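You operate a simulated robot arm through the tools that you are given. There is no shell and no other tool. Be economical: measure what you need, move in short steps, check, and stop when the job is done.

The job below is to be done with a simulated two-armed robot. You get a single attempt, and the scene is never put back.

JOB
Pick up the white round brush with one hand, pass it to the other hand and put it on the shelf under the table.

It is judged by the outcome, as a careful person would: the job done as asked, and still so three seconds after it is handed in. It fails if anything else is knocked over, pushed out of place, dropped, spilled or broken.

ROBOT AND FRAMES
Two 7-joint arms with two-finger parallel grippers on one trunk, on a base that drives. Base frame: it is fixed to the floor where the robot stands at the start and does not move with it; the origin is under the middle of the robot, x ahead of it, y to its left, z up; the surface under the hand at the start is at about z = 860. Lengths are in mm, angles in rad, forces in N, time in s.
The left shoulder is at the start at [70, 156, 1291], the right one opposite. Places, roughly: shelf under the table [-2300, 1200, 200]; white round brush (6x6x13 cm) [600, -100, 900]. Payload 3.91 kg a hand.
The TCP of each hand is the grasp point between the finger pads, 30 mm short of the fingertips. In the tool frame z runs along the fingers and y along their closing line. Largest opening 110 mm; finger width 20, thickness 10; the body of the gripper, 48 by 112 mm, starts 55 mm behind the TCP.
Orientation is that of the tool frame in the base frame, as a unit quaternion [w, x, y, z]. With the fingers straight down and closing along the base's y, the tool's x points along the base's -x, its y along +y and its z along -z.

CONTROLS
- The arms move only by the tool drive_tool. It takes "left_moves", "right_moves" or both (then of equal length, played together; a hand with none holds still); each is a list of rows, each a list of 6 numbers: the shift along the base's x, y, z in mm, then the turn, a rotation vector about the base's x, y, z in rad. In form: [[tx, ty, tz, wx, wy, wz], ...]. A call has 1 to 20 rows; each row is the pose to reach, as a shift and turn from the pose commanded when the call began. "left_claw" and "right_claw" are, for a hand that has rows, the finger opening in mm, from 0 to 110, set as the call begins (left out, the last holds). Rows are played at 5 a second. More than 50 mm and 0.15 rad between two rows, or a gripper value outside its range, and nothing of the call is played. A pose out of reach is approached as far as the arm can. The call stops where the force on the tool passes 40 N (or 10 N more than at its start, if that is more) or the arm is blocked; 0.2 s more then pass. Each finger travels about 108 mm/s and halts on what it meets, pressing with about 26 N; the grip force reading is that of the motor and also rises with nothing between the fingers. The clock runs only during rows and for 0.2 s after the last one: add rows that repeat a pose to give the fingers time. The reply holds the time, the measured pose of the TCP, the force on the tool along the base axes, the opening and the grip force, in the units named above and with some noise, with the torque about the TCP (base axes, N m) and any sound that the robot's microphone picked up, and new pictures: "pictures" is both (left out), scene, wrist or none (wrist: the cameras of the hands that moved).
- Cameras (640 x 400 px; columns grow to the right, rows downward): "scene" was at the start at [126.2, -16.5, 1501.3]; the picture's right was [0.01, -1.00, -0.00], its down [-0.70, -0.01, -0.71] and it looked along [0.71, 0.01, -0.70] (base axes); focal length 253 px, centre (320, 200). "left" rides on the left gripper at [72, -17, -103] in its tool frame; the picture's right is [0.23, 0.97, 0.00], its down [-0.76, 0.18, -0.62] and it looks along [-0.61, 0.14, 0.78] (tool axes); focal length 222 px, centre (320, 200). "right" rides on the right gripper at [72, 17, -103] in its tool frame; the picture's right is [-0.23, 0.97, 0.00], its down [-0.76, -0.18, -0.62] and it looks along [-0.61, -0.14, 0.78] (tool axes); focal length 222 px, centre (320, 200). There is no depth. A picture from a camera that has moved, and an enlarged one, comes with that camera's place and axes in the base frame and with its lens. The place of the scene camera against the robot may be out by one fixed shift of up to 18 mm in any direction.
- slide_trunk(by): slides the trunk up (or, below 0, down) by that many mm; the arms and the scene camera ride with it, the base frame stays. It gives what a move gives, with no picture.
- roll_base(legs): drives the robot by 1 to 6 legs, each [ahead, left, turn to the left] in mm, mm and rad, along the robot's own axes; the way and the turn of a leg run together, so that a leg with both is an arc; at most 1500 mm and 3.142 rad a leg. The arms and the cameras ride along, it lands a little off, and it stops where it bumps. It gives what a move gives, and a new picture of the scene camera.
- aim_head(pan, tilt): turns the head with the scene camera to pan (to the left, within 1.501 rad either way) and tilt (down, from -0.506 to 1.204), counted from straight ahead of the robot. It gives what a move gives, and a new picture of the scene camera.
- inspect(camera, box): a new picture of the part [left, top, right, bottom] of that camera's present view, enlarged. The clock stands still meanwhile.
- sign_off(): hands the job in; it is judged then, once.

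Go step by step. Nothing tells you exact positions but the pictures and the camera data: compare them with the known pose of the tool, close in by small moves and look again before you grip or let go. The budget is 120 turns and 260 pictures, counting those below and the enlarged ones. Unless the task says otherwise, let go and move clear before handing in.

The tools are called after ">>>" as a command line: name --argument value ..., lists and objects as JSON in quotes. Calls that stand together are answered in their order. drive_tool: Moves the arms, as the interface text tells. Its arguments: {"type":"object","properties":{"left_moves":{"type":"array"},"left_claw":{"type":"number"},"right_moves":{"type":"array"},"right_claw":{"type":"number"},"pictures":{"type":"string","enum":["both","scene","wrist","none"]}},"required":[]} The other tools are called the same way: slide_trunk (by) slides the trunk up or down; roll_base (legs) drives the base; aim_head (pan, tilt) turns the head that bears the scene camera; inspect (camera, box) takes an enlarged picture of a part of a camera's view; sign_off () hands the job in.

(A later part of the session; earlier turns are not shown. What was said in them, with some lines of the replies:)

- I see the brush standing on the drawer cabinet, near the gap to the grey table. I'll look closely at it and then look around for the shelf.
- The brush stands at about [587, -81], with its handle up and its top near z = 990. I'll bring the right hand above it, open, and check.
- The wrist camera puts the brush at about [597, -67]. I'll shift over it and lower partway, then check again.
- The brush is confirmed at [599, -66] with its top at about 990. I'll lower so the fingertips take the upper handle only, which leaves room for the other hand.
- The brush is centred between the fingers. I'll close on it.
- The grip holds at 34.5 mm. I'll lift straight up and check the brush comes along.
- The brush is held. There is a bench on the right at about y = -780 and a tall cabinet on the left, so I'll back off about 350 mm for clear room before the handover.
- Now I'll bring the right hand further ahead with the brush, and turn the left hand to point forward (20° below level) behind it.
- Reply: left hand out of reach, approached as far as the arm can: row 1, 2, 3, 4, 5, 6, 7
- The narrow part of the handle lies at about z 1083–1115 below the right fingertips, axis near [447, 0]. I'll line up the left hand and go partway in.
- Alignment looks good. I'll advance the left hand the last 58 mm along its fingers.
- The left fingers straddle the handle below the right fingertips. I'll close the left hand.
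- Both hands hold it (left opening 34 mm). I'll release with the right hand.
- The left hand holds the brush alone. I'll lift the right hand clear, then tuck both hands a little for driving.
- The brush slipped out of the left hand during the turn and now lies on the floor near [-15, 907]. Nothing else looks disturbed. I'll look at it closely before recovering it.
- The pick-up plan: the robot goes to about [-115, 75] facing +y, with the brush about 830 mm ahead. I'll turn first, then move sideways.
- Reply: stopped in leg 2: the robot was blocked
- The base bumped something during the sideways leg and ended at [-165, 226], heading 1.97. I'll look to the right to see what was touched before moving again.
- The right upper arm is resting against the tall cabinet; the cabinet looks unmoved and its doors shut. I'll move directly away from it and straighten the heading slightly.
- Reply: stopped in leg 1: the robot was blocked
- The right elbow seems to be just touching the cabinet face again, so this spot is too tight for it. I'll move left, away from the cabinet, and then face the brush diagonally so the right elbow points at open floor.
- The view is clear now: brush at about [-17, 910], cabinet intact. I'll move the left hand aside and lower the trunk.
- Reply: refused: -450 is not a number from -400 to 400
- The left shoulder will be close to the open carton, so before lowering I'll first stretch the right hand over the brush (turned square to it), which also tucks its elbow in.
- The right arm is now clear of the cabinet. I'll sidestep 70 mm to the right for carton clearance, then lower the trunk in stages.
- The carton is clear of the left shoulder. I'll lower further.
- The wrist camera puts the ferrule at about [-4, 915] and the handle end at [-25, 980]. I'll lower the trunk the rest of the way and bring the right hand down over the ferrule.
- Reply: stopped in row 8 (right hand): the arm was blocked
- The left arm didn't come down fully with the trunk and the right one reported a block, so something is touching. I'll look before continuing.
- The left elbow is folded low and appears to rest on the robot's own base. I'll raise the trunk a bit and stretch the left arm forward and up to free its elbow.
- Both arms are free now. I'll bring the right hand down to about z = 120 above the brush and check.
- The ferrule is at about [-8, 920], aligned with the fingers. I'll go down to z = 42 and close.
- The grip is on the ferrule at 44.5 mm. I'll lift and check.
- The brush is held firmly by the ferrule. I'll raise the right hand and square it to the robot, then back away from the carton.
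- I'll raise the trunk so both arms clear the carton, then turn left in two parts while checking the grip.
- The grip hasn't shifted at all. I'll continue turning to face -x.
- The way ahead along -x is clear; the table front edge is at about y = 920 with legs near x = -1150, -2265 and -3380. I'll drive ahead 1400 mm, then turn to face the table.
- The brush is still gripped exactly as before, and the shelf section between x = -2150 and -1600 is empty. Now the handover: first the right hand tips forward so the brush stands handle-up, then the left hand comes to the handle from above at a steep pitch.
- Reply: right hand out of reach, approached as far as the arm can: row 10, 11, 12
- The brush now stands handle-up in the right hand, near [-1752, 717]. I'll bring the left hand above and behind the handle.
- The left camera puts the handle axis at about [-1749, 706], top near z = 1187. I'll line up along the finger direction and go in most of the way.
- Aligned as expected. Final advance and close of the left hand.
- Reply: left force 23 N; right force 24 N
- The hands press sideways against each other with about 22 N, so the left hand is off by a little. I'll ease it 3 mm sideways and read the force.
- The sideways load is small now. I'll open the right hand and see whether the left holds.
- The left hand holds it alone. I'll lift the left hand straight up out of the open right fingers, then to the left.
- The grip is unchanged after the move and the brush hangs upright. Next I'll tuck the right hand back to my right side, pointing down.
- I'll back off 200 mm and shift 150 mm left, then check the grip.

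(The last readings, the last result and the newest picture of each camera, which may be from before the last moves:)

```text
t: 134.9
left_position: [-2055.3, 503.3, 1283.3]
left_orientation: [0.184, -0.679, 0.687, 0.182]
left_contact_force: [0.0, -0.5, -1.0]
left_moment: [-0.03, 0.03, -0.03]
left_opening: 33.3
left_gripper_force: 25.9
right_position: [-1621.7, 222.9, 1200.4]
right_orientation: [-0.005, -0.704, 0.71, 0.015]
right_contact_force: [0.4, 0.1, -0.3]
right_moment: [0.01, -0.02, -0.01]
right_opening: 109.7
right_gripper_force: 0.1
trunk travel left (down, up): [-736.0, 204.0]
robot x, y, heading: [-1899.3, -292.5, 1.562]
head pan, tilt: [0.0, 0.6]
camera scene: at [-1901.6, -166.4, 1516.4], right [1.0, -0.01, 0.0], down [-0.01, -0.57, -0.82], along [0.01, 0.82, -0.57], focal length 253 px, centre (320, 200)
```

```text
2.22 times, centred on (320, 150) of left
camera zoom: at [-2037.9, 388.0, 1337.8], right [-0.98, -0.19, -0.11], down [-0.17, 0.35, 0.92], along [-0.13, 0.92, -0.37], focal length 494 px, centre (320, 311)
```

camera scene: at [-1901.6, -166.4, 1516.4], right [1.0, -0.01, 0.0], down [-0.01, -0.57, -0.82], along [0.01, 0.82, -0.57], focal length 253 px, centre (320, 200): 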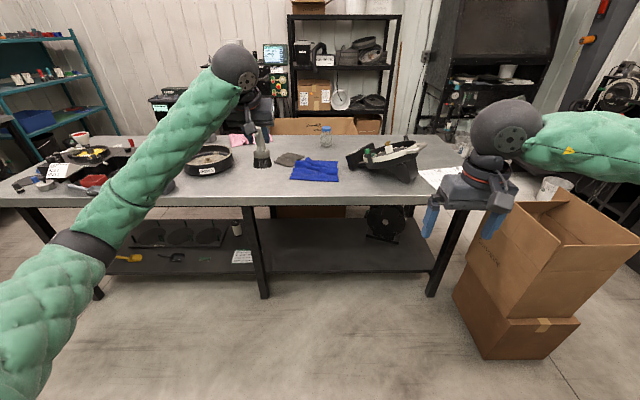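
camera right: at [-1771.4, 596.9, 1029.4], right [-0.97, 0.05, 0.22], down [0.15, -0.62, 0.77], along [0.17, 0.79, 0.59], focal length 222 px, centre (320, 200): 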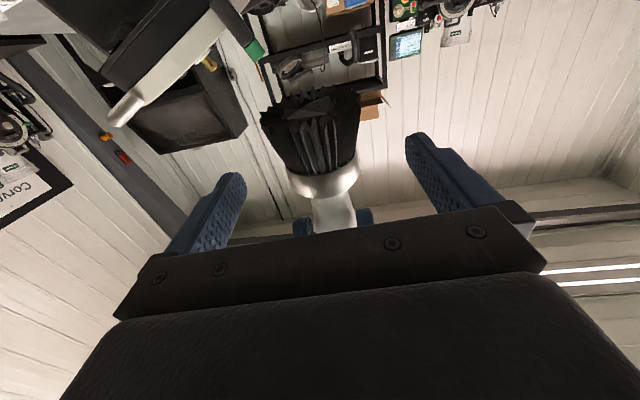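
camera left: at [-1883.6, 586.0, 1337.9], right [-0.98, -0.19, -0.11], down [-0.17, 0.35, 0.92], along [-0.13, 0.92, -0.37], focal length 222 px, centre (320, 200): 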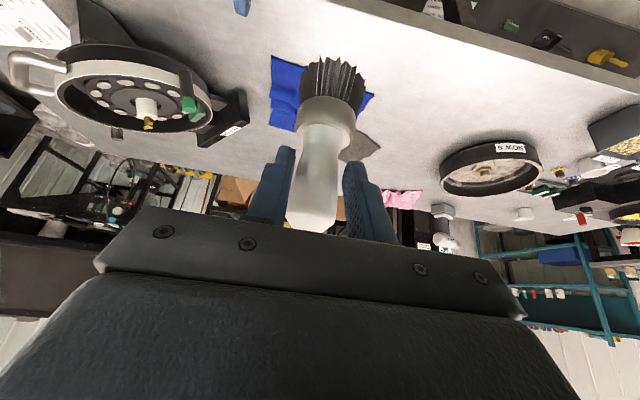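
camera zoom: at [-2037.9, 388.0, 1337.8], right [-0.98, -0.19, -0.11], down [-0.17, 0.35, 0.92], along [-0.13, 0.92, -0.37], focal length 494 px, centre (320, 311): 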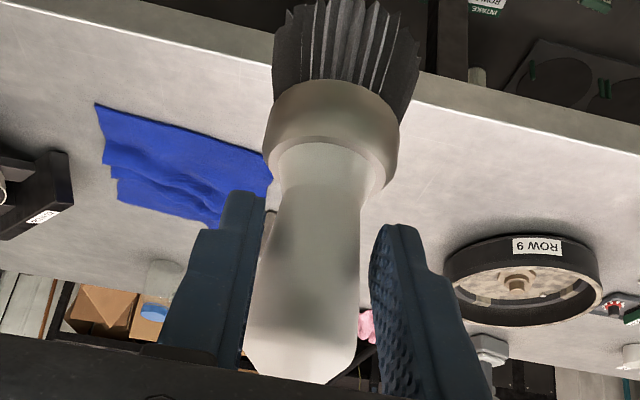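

The grip is steady. I'll lower the trunk 400 mm here, clear of the table.

>>> slide_trunk --by -400

>>> drive_tool --left_moves '[[5, 0, -40, 0, 0, 0], [10, 0, -80, 0, 0, 0], [15, 0, -120, 0, 0, 0], [20, 0, -160, 0, 0, 0], [25, 0, -200, 0, 0, 0], [30, 0, -240, 0, 0, 0], [35, 0, -280, 0, 0, 0], [40, 0, -320, 0, 0, 0], [40, 0, -320, 0, 0, 0]]'

```text
t: 138.7
left_position: [-2055.1, 501.3, 883.5]
left_orientation: [0.184, -0.68, 0.686, 0.182]
left_contact_force: [0.0, 0.2, -1.2]
left_moment: [0.0, 0.03, -0.02]
left_opening: 33.3
left_gripper_force: 25.7
right_position: [-1621.6, 222.0, 802.6]
right_orientation: [-0.004, -0.704, 0.71, 0.017]
right_contact_force: [-0.2, -0.1, 0.1]
right_moment: [0.03, 0.01, -0.04]
right_opening: 109.9
right_gripper_force: 0.1
trunk travel left (down, up): [-336.0, 604.0]
robot x, y, heading: [-1901.5, -286.9, 1.56]
head pan, tilt: [0.0, 0.6]
```

```text
t: 140.7
left_position: [-2015.5, 501.2, 564.7]
left_orientation: [0.183, -0.68, 0.686, 0.182]
left_contact_force: [-1.2, -0.5, -1.6]
left_moment: [0.0, 0.0, -0.03]
left_opening: 33.4
left_gripper_force: 26.1
right_position: [-1621.6, 222.3, 800.9]
right_orientation: [-0.005, -0.705, 0.709, 0.017]
right_contact_force: [-0.2, 0.8, -0.2]
right_moment: [0.02, 0.02, -0.01]
right_opening: 110.1
right_gripper_force: 0.0
trunk travel left (down, up): [-336.0, 604.0]
robot x, y, heading: [-1897.0, -287.1, 1.56]
head pan, tilt: [0.0, 0.6]
camera scene: at [-1901.6, -167.2, 1116.5], right [1.0, -0.01, 0.0], down [-0.01, -0.57, -0.82], along [0.01, 0.82, -0.57], focal length 253 px, centre (320, 200)
camera left: at [-1997.7, 386.4, 617.8], right [-0.98, -0.19, -0.11], down [-0.17, 0.35, 0.92], along [-0.13, 0.92, -0.37], focal length 222 px, centre (320, 200)
```

scene: 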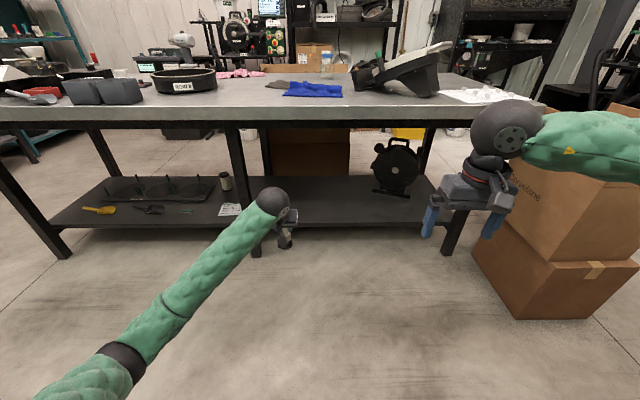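
left: 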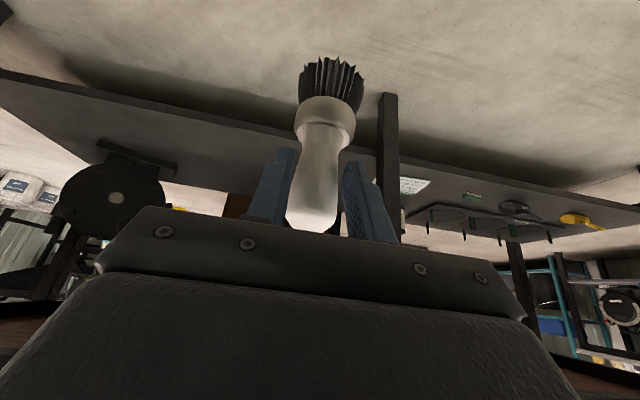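

The brush is still upright and steady. I need the shelf's edge and height accurately, so I'll zoom in from both cameras.

>>> inspect --camera "scene" --box '[220, 100, 460, 260]'

>>> inspect --camera "left" --box '[0, 30, 400, 240]'

```text
2.50 times, centred on (340, 180) of scene
camera zoom: at [-1901.6, -167.2, 1116.5], right [1.0, -0.01, 0.0], down [-0.01, -0.57, -0.82], along [0.01, 0.82, -0.57], focal length 632 px, centre (270, 250)
```

zoom: 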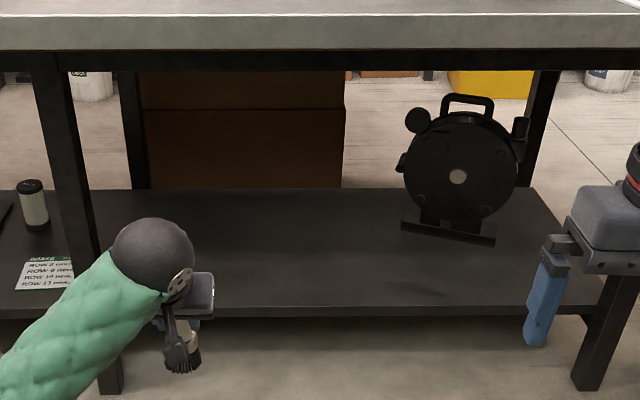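

```text
1.60 times, centred on (200, 135) of left
camera zoom: at [-1997.7, 386.4, 617.8], right [-0.98, -0.19, -0.11], down [-0.17, 0.35, 0.92], along [-0.13, 0.92, -0.37], focal length 355 px, centre (512, 304)
```

zoom: 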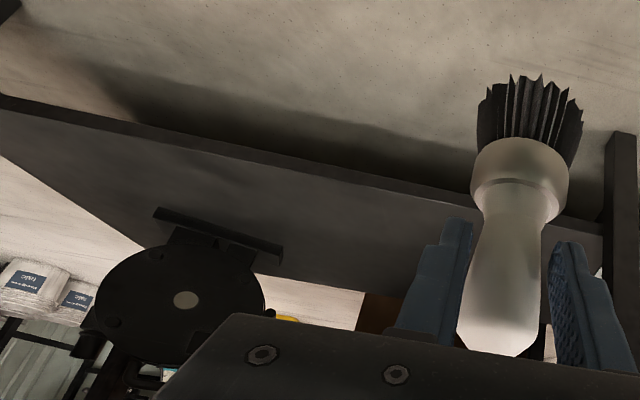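

The shelf edge is at y ≈ 855–910 with z ≈ 200–275 (uncertain), so I'll enter high and feel for the surface. First I'll lower the trunk more and pull the right hand further back so it stays clear of the tabletop.

>>> drive_tool --right_moves '[[18, -28, 0, 0, 0, 0], [36, -56, 0, 0, 0, 0], [54, -84, 0, 0, 0, 0], [70, -110, 0, 0, 0, 0], [70, -110, 0, 0, 0, 0]]' --pictures "none"

>>> slide_trunk --by -140

>>> roll_base --legs '[[250, 0, 0]]'

>>> inspect --camera "left" --box '[0, 0, 640, 400]'

```text
t: 141.9
left_position: [-2015.4, 501.5, 564.4]
left_orientation: [0.184, -0.68, 0.686, 0.182]
left_contact_force: [-0.7, 1.8, -1.1]
left_moment: [-0.03, -0.03, -0.02]
left_opening: 33.5
left_gripper_force: 25.7
right_position: [-1542.3, 143.5, 810.0]
right_orientation: [-0.005, -0.704, 0.71, 0.017]
right_contact_force: [-0.6, -0.1, 0.2]
right_moment: [0.02, 0.01, 0.03]
right_opening: 110.0
right_gripper_force: 0.0
right hand out of reach, approached as far as the arm can: row 3, 4, 5
trunk travel left (down, up): [-336.0, 604.0]
robot x, y, heading: [-1895.6, -291.0, 1.564]
head pan, tilt: [0.0, 0.6]
```

```text
t: 143.6
left_position: [-2015.1, 501.2, 424.2]
left_orientation: [0.183, -0.68, 0.686, 0.182]
left_contact_force: [-0.1, -0.1, -0.2]
left_moment: [0.0, -0.01, 0.0]
left_opening: 33.5
left_gripper_force: 25.8
right_position: [-1541.4, 142.4, 670.1]
right_orientation: [-0.006, -0.705, 0.709, 0.017]
right_contact_force: [0.8, 0.4, 0.4]
right_moment: [0.04, 0.04, -0.01]
right_opening: 110.1
right_gripper_force: 0.1
trunk travel left (down, up): [-196.0, 744.0]
robot x, y, heading: [-1899.5, -288.4, 1.559]
head pan, tilt: [0.0, 0.6]
```

```text
t: 145.4
left_position: [-2012.8, 750.7, 424.1]
left_orientation: [0.184, -0.679, 0.687, 0.183]
left_contact_force: [0.6, 0.0, -1.1]
left_moment: [-0.02, -0.02, 0.02]
left_opening: 33.9
left_gripper_force: 25.4
right_position: [-1540.2, 393.4, 667.9]
right_orientation: [-0.005, -0.705, 0.709, 0.017]
right_contact_force: [-0.5, 0.4, -0.3]
right_moment: [-0.01, -0.05, 0.0]
right_opening: 110.0
right_gripper_force: 0.1
trunk travel left (down, up): [-196.0, 744.0]
robot x, y, heading: [-1895.2, -36.8, 1.562]
head pan, tilt: [0.0, 0.6]
camera scene: at [-1899.0, 83.3, 976.5], right [1.0, -0.01, 0.0], down [-0.01, -0.57, -0.82], along [0.01, 0.82, -0.57], focal length 253 px, centre (320, 200)
```

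scene: 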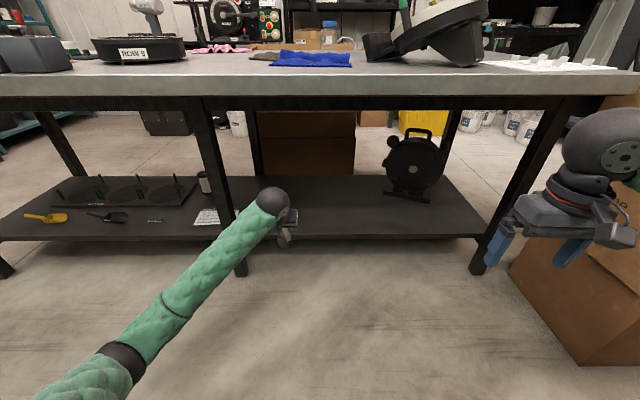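

```text
1.00 times, centred on (320, 200) of left (not enlarged: the box is as wide or as high as the picture)
camera zoom: at [-1995.7, 636.9, 478.2], right [-0.98, -0.19, -0.11], down [-0.17, 0.35, 0.92], along [-0.13, 0.92, -0.37], focal length 222 px, centre (320, 200)
```

zoom: 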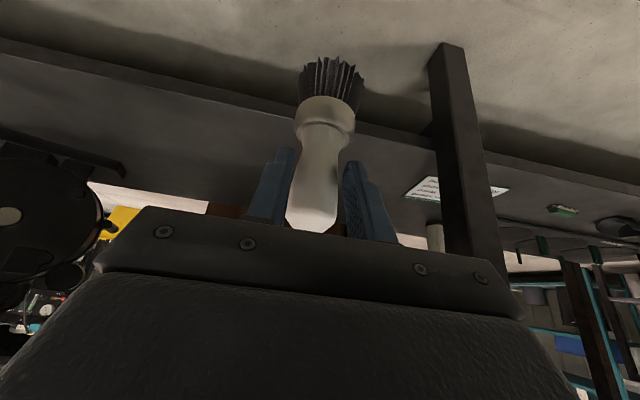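

Clearances look right: the brush bottom is near z = 324, above the shelf, and the wrist is well under the tabletop. I'll drive in another 250 mm.

>>> roll_base --legs '[[250, 0, 0]]'

>>> inspect --camera "left" --box '[0, 0, 640, 400]'

>>> inspect --camera "scene" --box '[220, 120, 380, 260]'

```text
t: 147.2
left_position: [-2012.5, 1003.2, 424.6]
left_orientation: [0.182, -0.681, 0.686, 0.181]
left_contact_force: [1.1, -0.2, -0.5]
left_moment: [-0.03, -0.02, -0.01]
left_opening: 33.5
left_gripper_force: 26.1
right_position: [-1539.1, 646.0, 669.7]
right_orientation: [-0.006, -0.705, 0.709, 0.016]
right_contact_force: [0.0, -0.1, -0.6]
right_moment: [-0.01, 0.01, 0.02]
right_opening: 110.0
right_gripper_force: 0.0
trunk travel left (down, up): [-196.0, 744.0]
robot x, y, heading: [-1895.6, 212.9, 1.559]
head pan, tilt: [0.0, 0.6]
camera scene: at [-1897.0, 334.4, 976.5], right [1.0, -0.01, 0.0], down [0.0, -0.57, -0.82], along [0.01, 0.82, -0.57], focal length 253 px, centre (320, 200)
```

scene: 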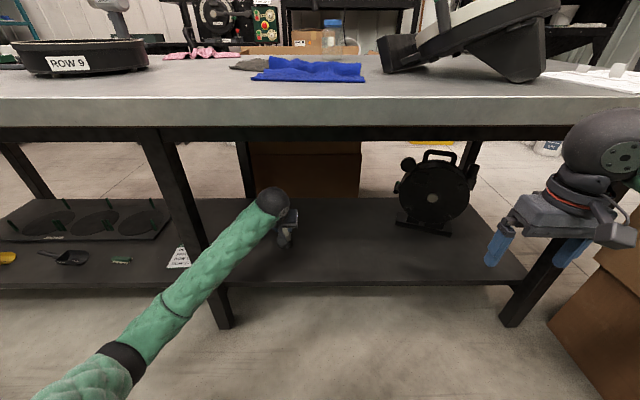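

```text
1.00 times, centred on (320, 200) of left (not enlarged: the box is as wide or as high as the picture)
camera zoom: at [-1995.0, 887.8, 478.1], right [-0.98, -0.19, -0.11], down [-0.17, 0.35, 0.92], along [-0.14, 0.92, -0.37], focal length 222 px, centre (320, 200)
```

zoom: 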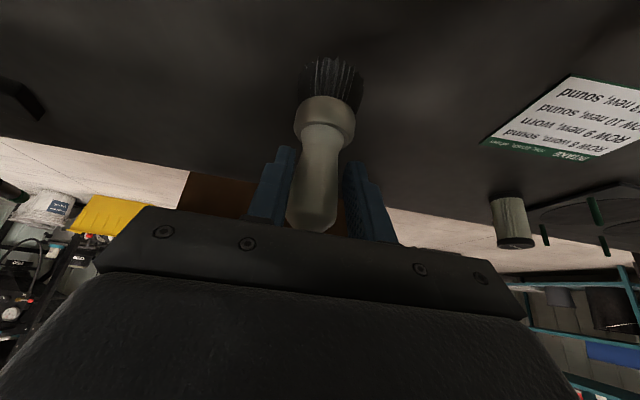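

```text
2.86 times, centred on (300, 190) of scene
camera zoom: at [-1897.0, 334.4, 976.5], right [1.0, -0.01, 0.0], down [0.0, -0.57, -0.82], along [0.01, 0.82, -0.57], focal length 722 px, centre (377, 229)
```

zoom: 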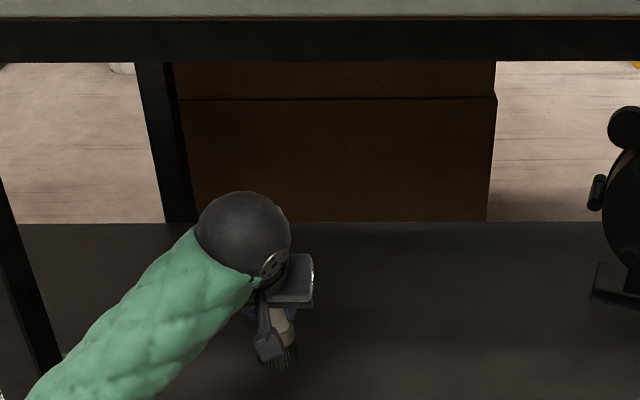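

The brush hangs upright over a clear part of the shelf. I'll lower in small steps and watch the contact force.

>>> drive_tool --left_moves '[[0, 0, -10, 0, 0, 0], [0, 0, -20, 0, 0, 0], [0, 0, -30, 0, 0, 0], [0, 0, -40, 0, 0, 0], [0, 0, -40, 0, 0, 0]]'

>>> inspect --camera "left" --box '[220, 20, 440, 240]'

```text
t: 148.4
left_position: [-2012.9, 1002.5, 383.6]
left_orientation: [0.184, -0.681, 0.685, 0.182]
left_contact_force: [-0.4, -0.6, -1.5]
left_moment: [-0.01, 0.0, -0.01]
left_opening: 33.4
left_gripper_force: 25.9
right_position: [-1537.8, 645.9, 669.8]
right_orientation: [-0.006, -0.705, 0.709, 0.017]
right_contact_force: [0.0, 0.9, 0.6]
right_moment: [-0.02, -0.01, 0.02]
right_opening: 110.1
right_gripper_force: 0.0
trunk travel left (down, up): [-196.0, 744.0]
robot x, y, heading: [-1893.5, 209.6, 1.561]
head pan, tilt: [0.0, 0.6]
camera scene: at [-1897.0, 334.6, 976.5], right [1.0, -0.01, 0.0], down [0.0, -0.57, -0.82], along [0.01, 0.82, -0.57], focal length 253 px, centre (320, 200)
camera left: at [-1995.0, 887.7, 437.9], right [-0.98, -0.19, -0.11], down [-0.17, 0.35, 0.92], along [-0.14, 0.92, -0.37], focal length 222 px, centre (320, 200)
```

scene: 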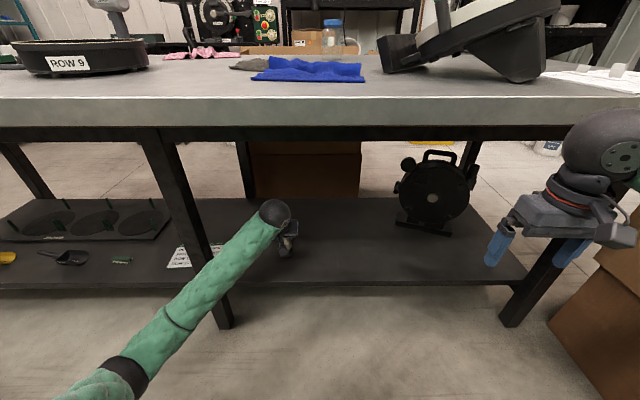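
left: 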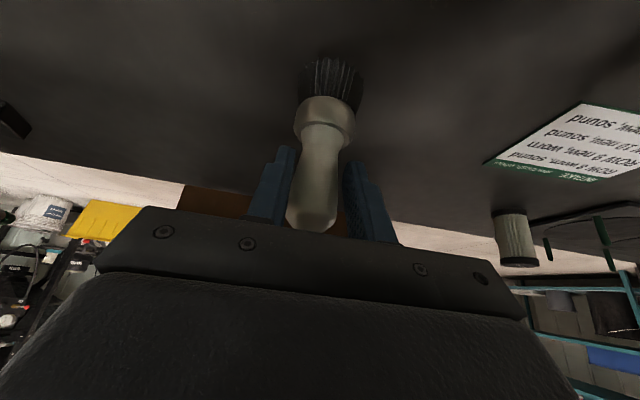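

```text
1.82 times, centred on (330, 130) of left
camera zoom: at [-1995.0, 887.7, 437.9], right [-0.98, -0.19, -0.11], down [-0.17, 0.35, 0.92], along [-0.14, 0.92, -0.37], focal length 404 px, centre (302, 327)
```

zoom: 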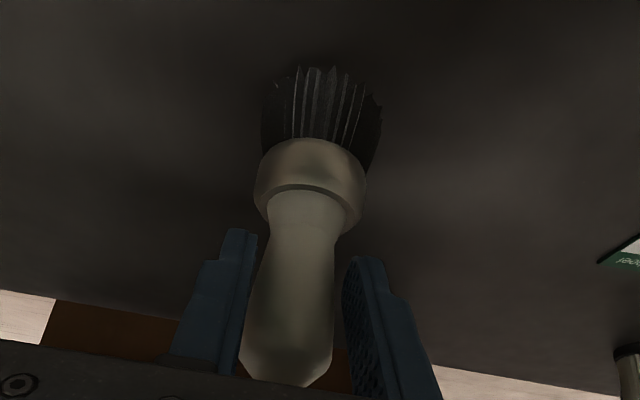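

No contact yet. I'll continue down 50 mm in fine steps.

>>> drive_tool --left_moves '[[0, 0, -8, 0, 0, 0], [0, 0, -16, 0, 0, 0], [0, 0, -24, 0, 0, 0], [0, 0, -32, 0, 0, 0], [0, 0, -40, 0, 0, 0], [0, 0, -40, 0, 0, 0]]' --pictures "wrist"

>>> inspect --camera "scene" --box '[220, 180, 360, 280]'

```text
t: 149.8
left_position: [-2012.6, 1003.7, 344.0]
left_orientation: [0.183, -0.681, 0.685, 0.182]
left_contact_force: [-0.1, 0.2, -1.3]
left_moment: [-0.04, 0.03, 0.02]
left_opening: 33.6
left_gripper_force: 25.8
right_position: [-1538.3, 645.8, 669.0]
right_orientation: [-0.006, -0.705, 0.709, 0.017]
right_contact_force: [0.4, 0.6, -0.3]
right_moment: [0.01, -0.01, 0.0]
right_opening: 110.1
right_gripper_force: 0.0
trunk travel left (down, up): [-196.0, 744.0]
robot x, y, heading: [-1891.3, 211.3, 1.566]
head pan, tilt: [0.0, 0.6]
camera left: at [-1995.1, 888.1, 397.7], right [-0.98, -0.19, -0.11], down [-0.17, 0.35, 0.92], along [-0.14, 0.92, -0.37], focal length 222 px, centre (320, 200)
```

left: 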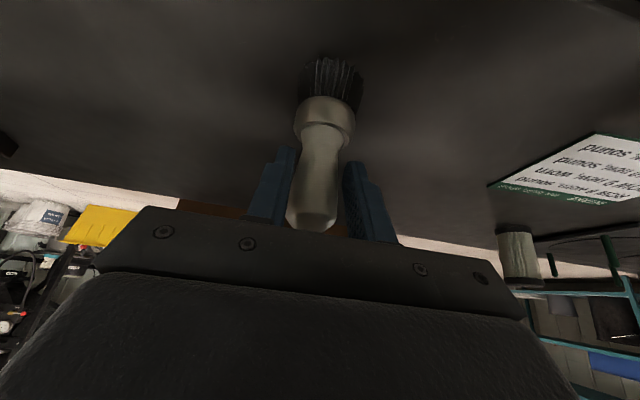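

```text
4.00 times, centred on (290, 230) of scene
camera zoom: at [-1897.0, 334.5, 976.5], right [1.0, -0.01, 0.0], down [0.0, -0.57, -0.82], along [0.01, 0.82, -0.57], focal length 1012 px, centre (440, 80)
```

zoom: 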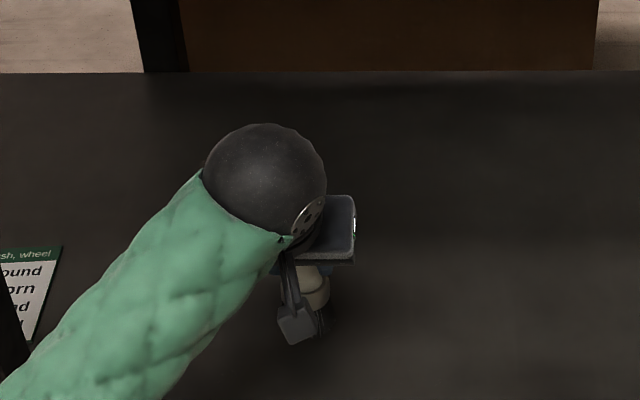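

The paper on the shelf triangulates to z ≈ 180–200, so there's about 45 mm left. Continuing gently.

>>> drive_tool --left_moves '[[0, 0, -6, 0, 0, 0], [0, 0, -12, 0, 0, 0], [0, 0, -18, 0, 0, 0], [0, 0, -24, 0, 0, 0], [0, 0, -30, 0, 0, 0], [0, 0, -30, 0, 0, 0]]' --pictures "none"

>>> drive_tool --left_moves '[[0, 0, -3, 0, 0, 0], [0, 0, -6, 0, 0, 0], [0, 0, -9, 0, 0, 0], [0, 0, -9, 0, 0, 0]]' --pictures "wrist"

```text
t: 151.2
left_position: [-2011.8, 1003.7, 315.3]
left_orientation: [0.184, -0.68, 0.686, 0.183]
left_contact_force: [0.4, -2.0, 18.1]
left_moment: [0.59, -0.06, -0.02]
left_opening: 33.5
left_gripper_force: 25.9
right_position: [-1538.4, 644.7, 669.0]
right_orientation: [-0.005, -0.705, 0.709, 0.017]
right_contact_force: [-0.4, 0.4, 0.0]
right_moment: [-0.04, 0.01, 0.01]
right_opening: 110.0
right_gripper_force: 0.1
trunk travel left (down, up): [-196.0, 744.0]
robot x, y, heading: [-1890.9, 213.9, 1.559]
head pan, tilt: [0.0, 0.6]
```

```text
t: 152.2
left_position: [-2013.2, 1002.4, 305.5]
left_orientation: [0.184, -0.681, 0.685, 0.182]
left_contact_force: [2.0, -4.6, 17.0]
left_moment: [0.37, -0.11, -0.08]
left_opening: 33.4
left_gripper_force: 25.9
right_position: [-1539.4, 643.5, 669.8]
right_orientation: [-0.004, -0.705, 0.709, 0.017]
right_contact_force: [0.3, 0.5, 0.3]
right_moment: [0.0, 0.03, -0.01]
right_opening: 110.1
right_gripper_force: 0.0
trunk travel left (down, up): [-196.0, 744.0]
robot x, y, heading: [-1893.4, 212.2, 1.56]
head pan, tilt: [0.0, 0.6]
camera left: at [-1994.7, 887.1, 359.8], right [-0.98, -0.19, -0.11], down [-0.17, 0.35, 0.92], along [-0.13, 0.92, -0.37], focal length 222 px, centre (320, 200)
```

left: 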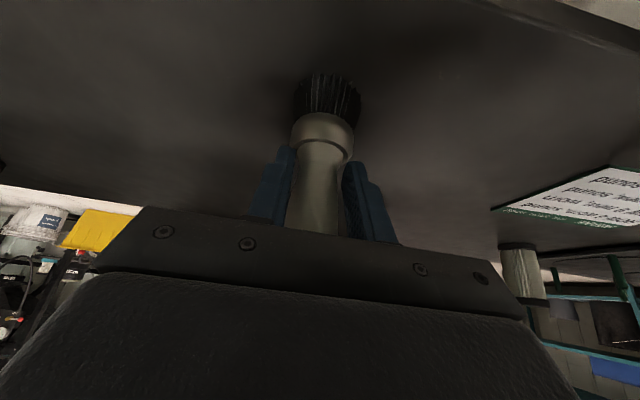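

Contact: the brush is standing on the shelf with about 17 N on it. I'll ease off 1.5 mm and open the fingers.

>>> drive_tool --left_moves '[[0, 0, 1.5, 0, 0, 0], [0, 0, 1.5, 0, 0, 0]]' --pictures "none"

>>> drive_tool --left_moves '[[0, 0, 0, 0, 0, 0], [0, 0, 0, 0, 0, 0], [0, 0, 0, 0, 0, 0], [0, 0, 0, 0, 0, 0], [0, 0, 0, 0, 0, 0]]' --left_claw 90 --pictures "wrist"

>>> inspect --camera "scene" --box '[220, 180, 360, 280]'

```text
t: 152.8
left_position: [-2013.4, 1001.2, 307.4]
left_orientation: [0.183, -0.681, 0.685, 0.182]
left_contact_force: [1.8, 0.1, 4.0]
left_moment: [0.21, -0.18, -0.08]
left_opening: 33.2
left_gripper_force: 25.8
right_position: [-1538.3, 646.0, 668.8]
right_orientation: [-0.005, -0.705, 0.709, 0.017]
right_contact_force: [0.0, 0.8, -0.5]
right_moment: [-0.01, 0.01, 0.02]
right_opening: 110.1
right_gripper_force: 0.0
trunk travel left (down, up): [-196.0, 744.0]
robot x, y, heading: [-1893.0, 213.7, 1.566]
head pan, tilt: [0.0, 0.6]
```

```text
t: 154.0
left_position: [-2013.9, 1001.8, 305.7]
left_orientation: [0.184, -0.681, 0.685, 0.183]
left_contact_force: [0.1, -0.3, 0.5]
left_moment: [0.0, -0.03, 0.01]
left_opening: 90.2
left_gripper_force: 0.0
right_position: [-1538.5, 645.8, 669.3]
right_orientation: [-0.005, -0.705, 0.709, 0.017]
right_contact_force: [0.1, 0.6, 0.7]
right_moment: [-0.01, 0.0, 0.03]
right_opening: 109.9
right_gripper_force: 0.0
trunk travel left (down, up): [-196.0, 744.0]
robot x, y, heading: [-1892.1, 212.0, 1.561]
head pan, tilt: [0.0, 0.6]
camera left: at [-1995.0, 887.4, 360.6], right [-0.98, -0.19, -0.11], down [-0.17, 0.35, 0.92], along [-0.14, 0.92, -0.37], focal length 222 px, centre (320, 200)
```

left: 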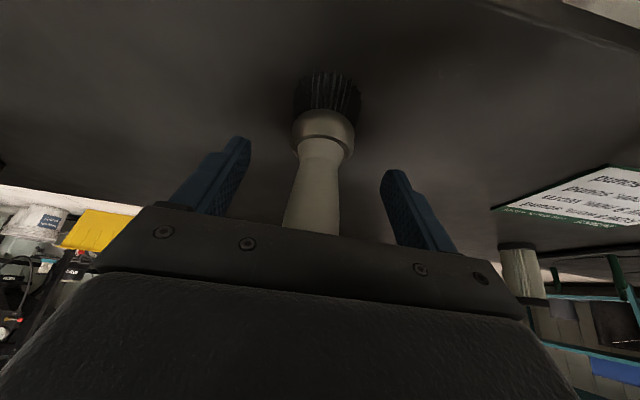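

```text
4.00 times, centred on (290, 230) of scene
camera zoom: at [-1897.0, 334.4, 976.5], right [1.0, -0.01, 0.0], down [0.0, -0.57, -0.82], along [0.01, 0.82, -0.57], focal length 1012 px, centre (440, 80)
```

zoom: 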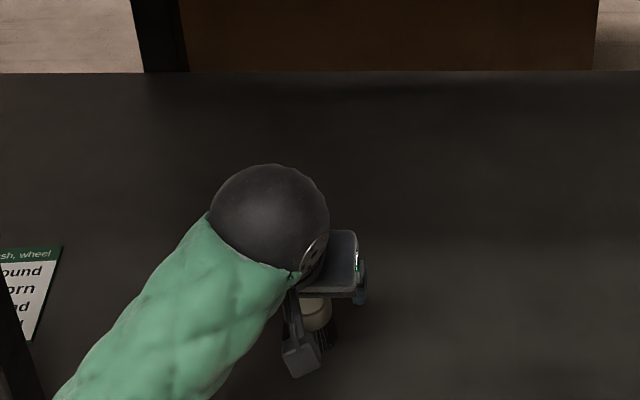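

The brush stands freely between the open fingers. I'll withdraw back along the finger direction.

>>> drive_tool --left_moves '[[0, -10, 17, 0, 0, 0], [0, -20, 35, 0, 0, 0], [0, -30, 52, 0, 0, 0], [0, -42, 73, 0, 0, 0], [0, -55, 95, 0, 0, 0], [0, -65, 112, 0, 0, 0], [0, -65, 112, 0, 0, 0]]'

```text
t: 155.6
left_position: [-2013.5, 936.3, 418.6]
left_orientation: [0.184, -0.68, 0.685, 0.182]
left_contact_force: [0.5, 0.2, -0.6]
left_moment: [0.01, -0.03, -0.03]
left_opening: 89.9
left_gripper_force: 0.1
right_position: [-1538.1, 645.9, 669.4]
right_orientation: [-0.006, -0.706, 0.708, 0.017]
right_contact_force: [-0.3, 0.3, -1.1]
right_moment: [-0.02, 0.02, -0.01]
right_opening: 110.0
right_gripper_force: 0.1
trunk travel left (down, up): [-196.0, 744.0]
robot x, y, heading: [-1892.2, 214.2, 1.567]
head pan, tilt: [0.0, 0.6]
camera scene: at [-1897.0, 334.4, 976.5], right [1.0, -0.01, 0.0], down [0.0, -0.57, -0.82], along [0.01, 0.82, -0.57], focal length 253 px, centre (320, 200)
camera left: at [-1995.8, 822.4, 472.9], right [-0.98, -0.19, -0.11], down [-0.18, 0.35, 0.92], along [-0.14, 0.92, -0.37], focal length 222 px, centre (320, 200)
```

scene: 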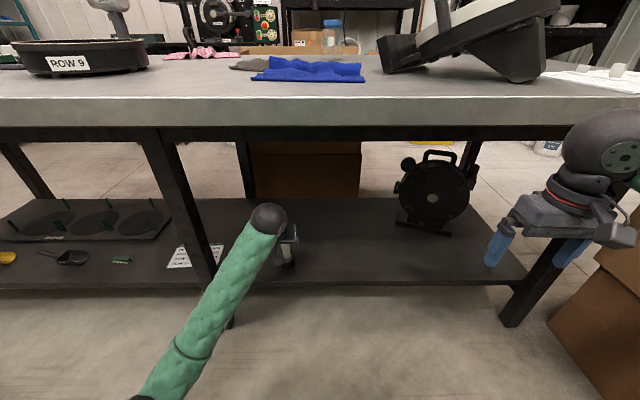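
left: 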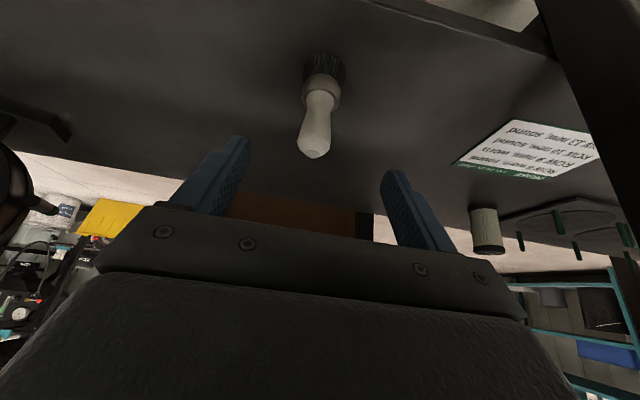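

The brush stands upright on the shelf, free of the hand. I'll back the robot out straight and take a final look.

>>> roll_base --legs '[[-400, 0, 0]]'

>>> inspect --camera "scene" --box '[200, 100, 440, 260]'

```text
t: 158.1
left_position: [-2016.8, 540.5, 418.6]
left_orientation: [0.183, -0.681, 0.685, 0.182]
left_contact_force: [-1.1, 0.7, -0.3]
left_moment: [0.0, 0.01, -0.01]
left_opening: 89.9
left_gripper_force: 0.0
right_position: [-1542.2, 249.4, 669.9]
right_orientation: [-0.005, -0.706, 0.708, 0.017]
right_contact_force: [0.3, -0.4, -0.1]
right_moment: [-0.01, -0.01, 0.02]
right_opening: 109.8
right_gripper_force: 0.0
trunk travel left (down, up): [-196.0, 744.0]
robot x, y, heading: [-1898.2, -182.9, 1.558]
head pan, tilt: [0.0, 0.6]
camera scene: at [-1900.1, -62.1, 976.5], right [1.0, -0.01, 0.0], down [0.0, -0.57, -0.82], along [0.01, 0.82, -0.57], focal length 253 px, centre (320, 200)
```

scene: 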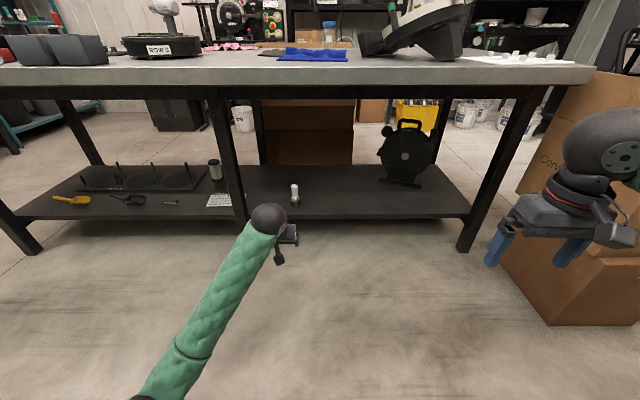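

```text
2.50 times, centred on (320, 180) of scene
camera zoom: at [-1900.1, -62.1, 976.5], right [1.0, -0.01, 0.0], down [0.0, -0.57, -0.82], along [0.01, 0.82, -0.57], focal length 632 px, centre (320, 250)
```

zoom: 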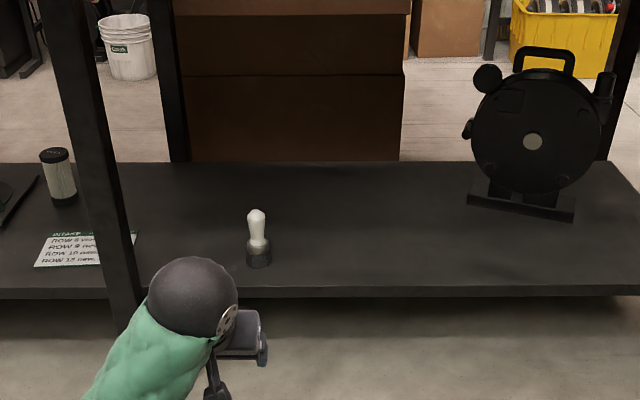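

The brush is standing upright on the shelf under the table, both hands are clear, and everything around it is in place.

>>> sign_off

```text
The job is handed in.
```

The white round brush is standing upright on the shelf under the table. I picked it up with the right hand, passed it to the left, and the left hand set it down and moved clear.

It did not go cleanly:
- **Dropped brush:** after a first handover the brush slipped from the left hand during a turn and fell on the floor. I picked it up again with the right hand and repeated the handover at the table.
- **Cabinet bump:** while going to fetch it, the base was stopped twice, with the right arm against or near the tall cabinet. The cabinet did not appear to move and its doors stayed shut.

I saw nothing else knocked over or moved.
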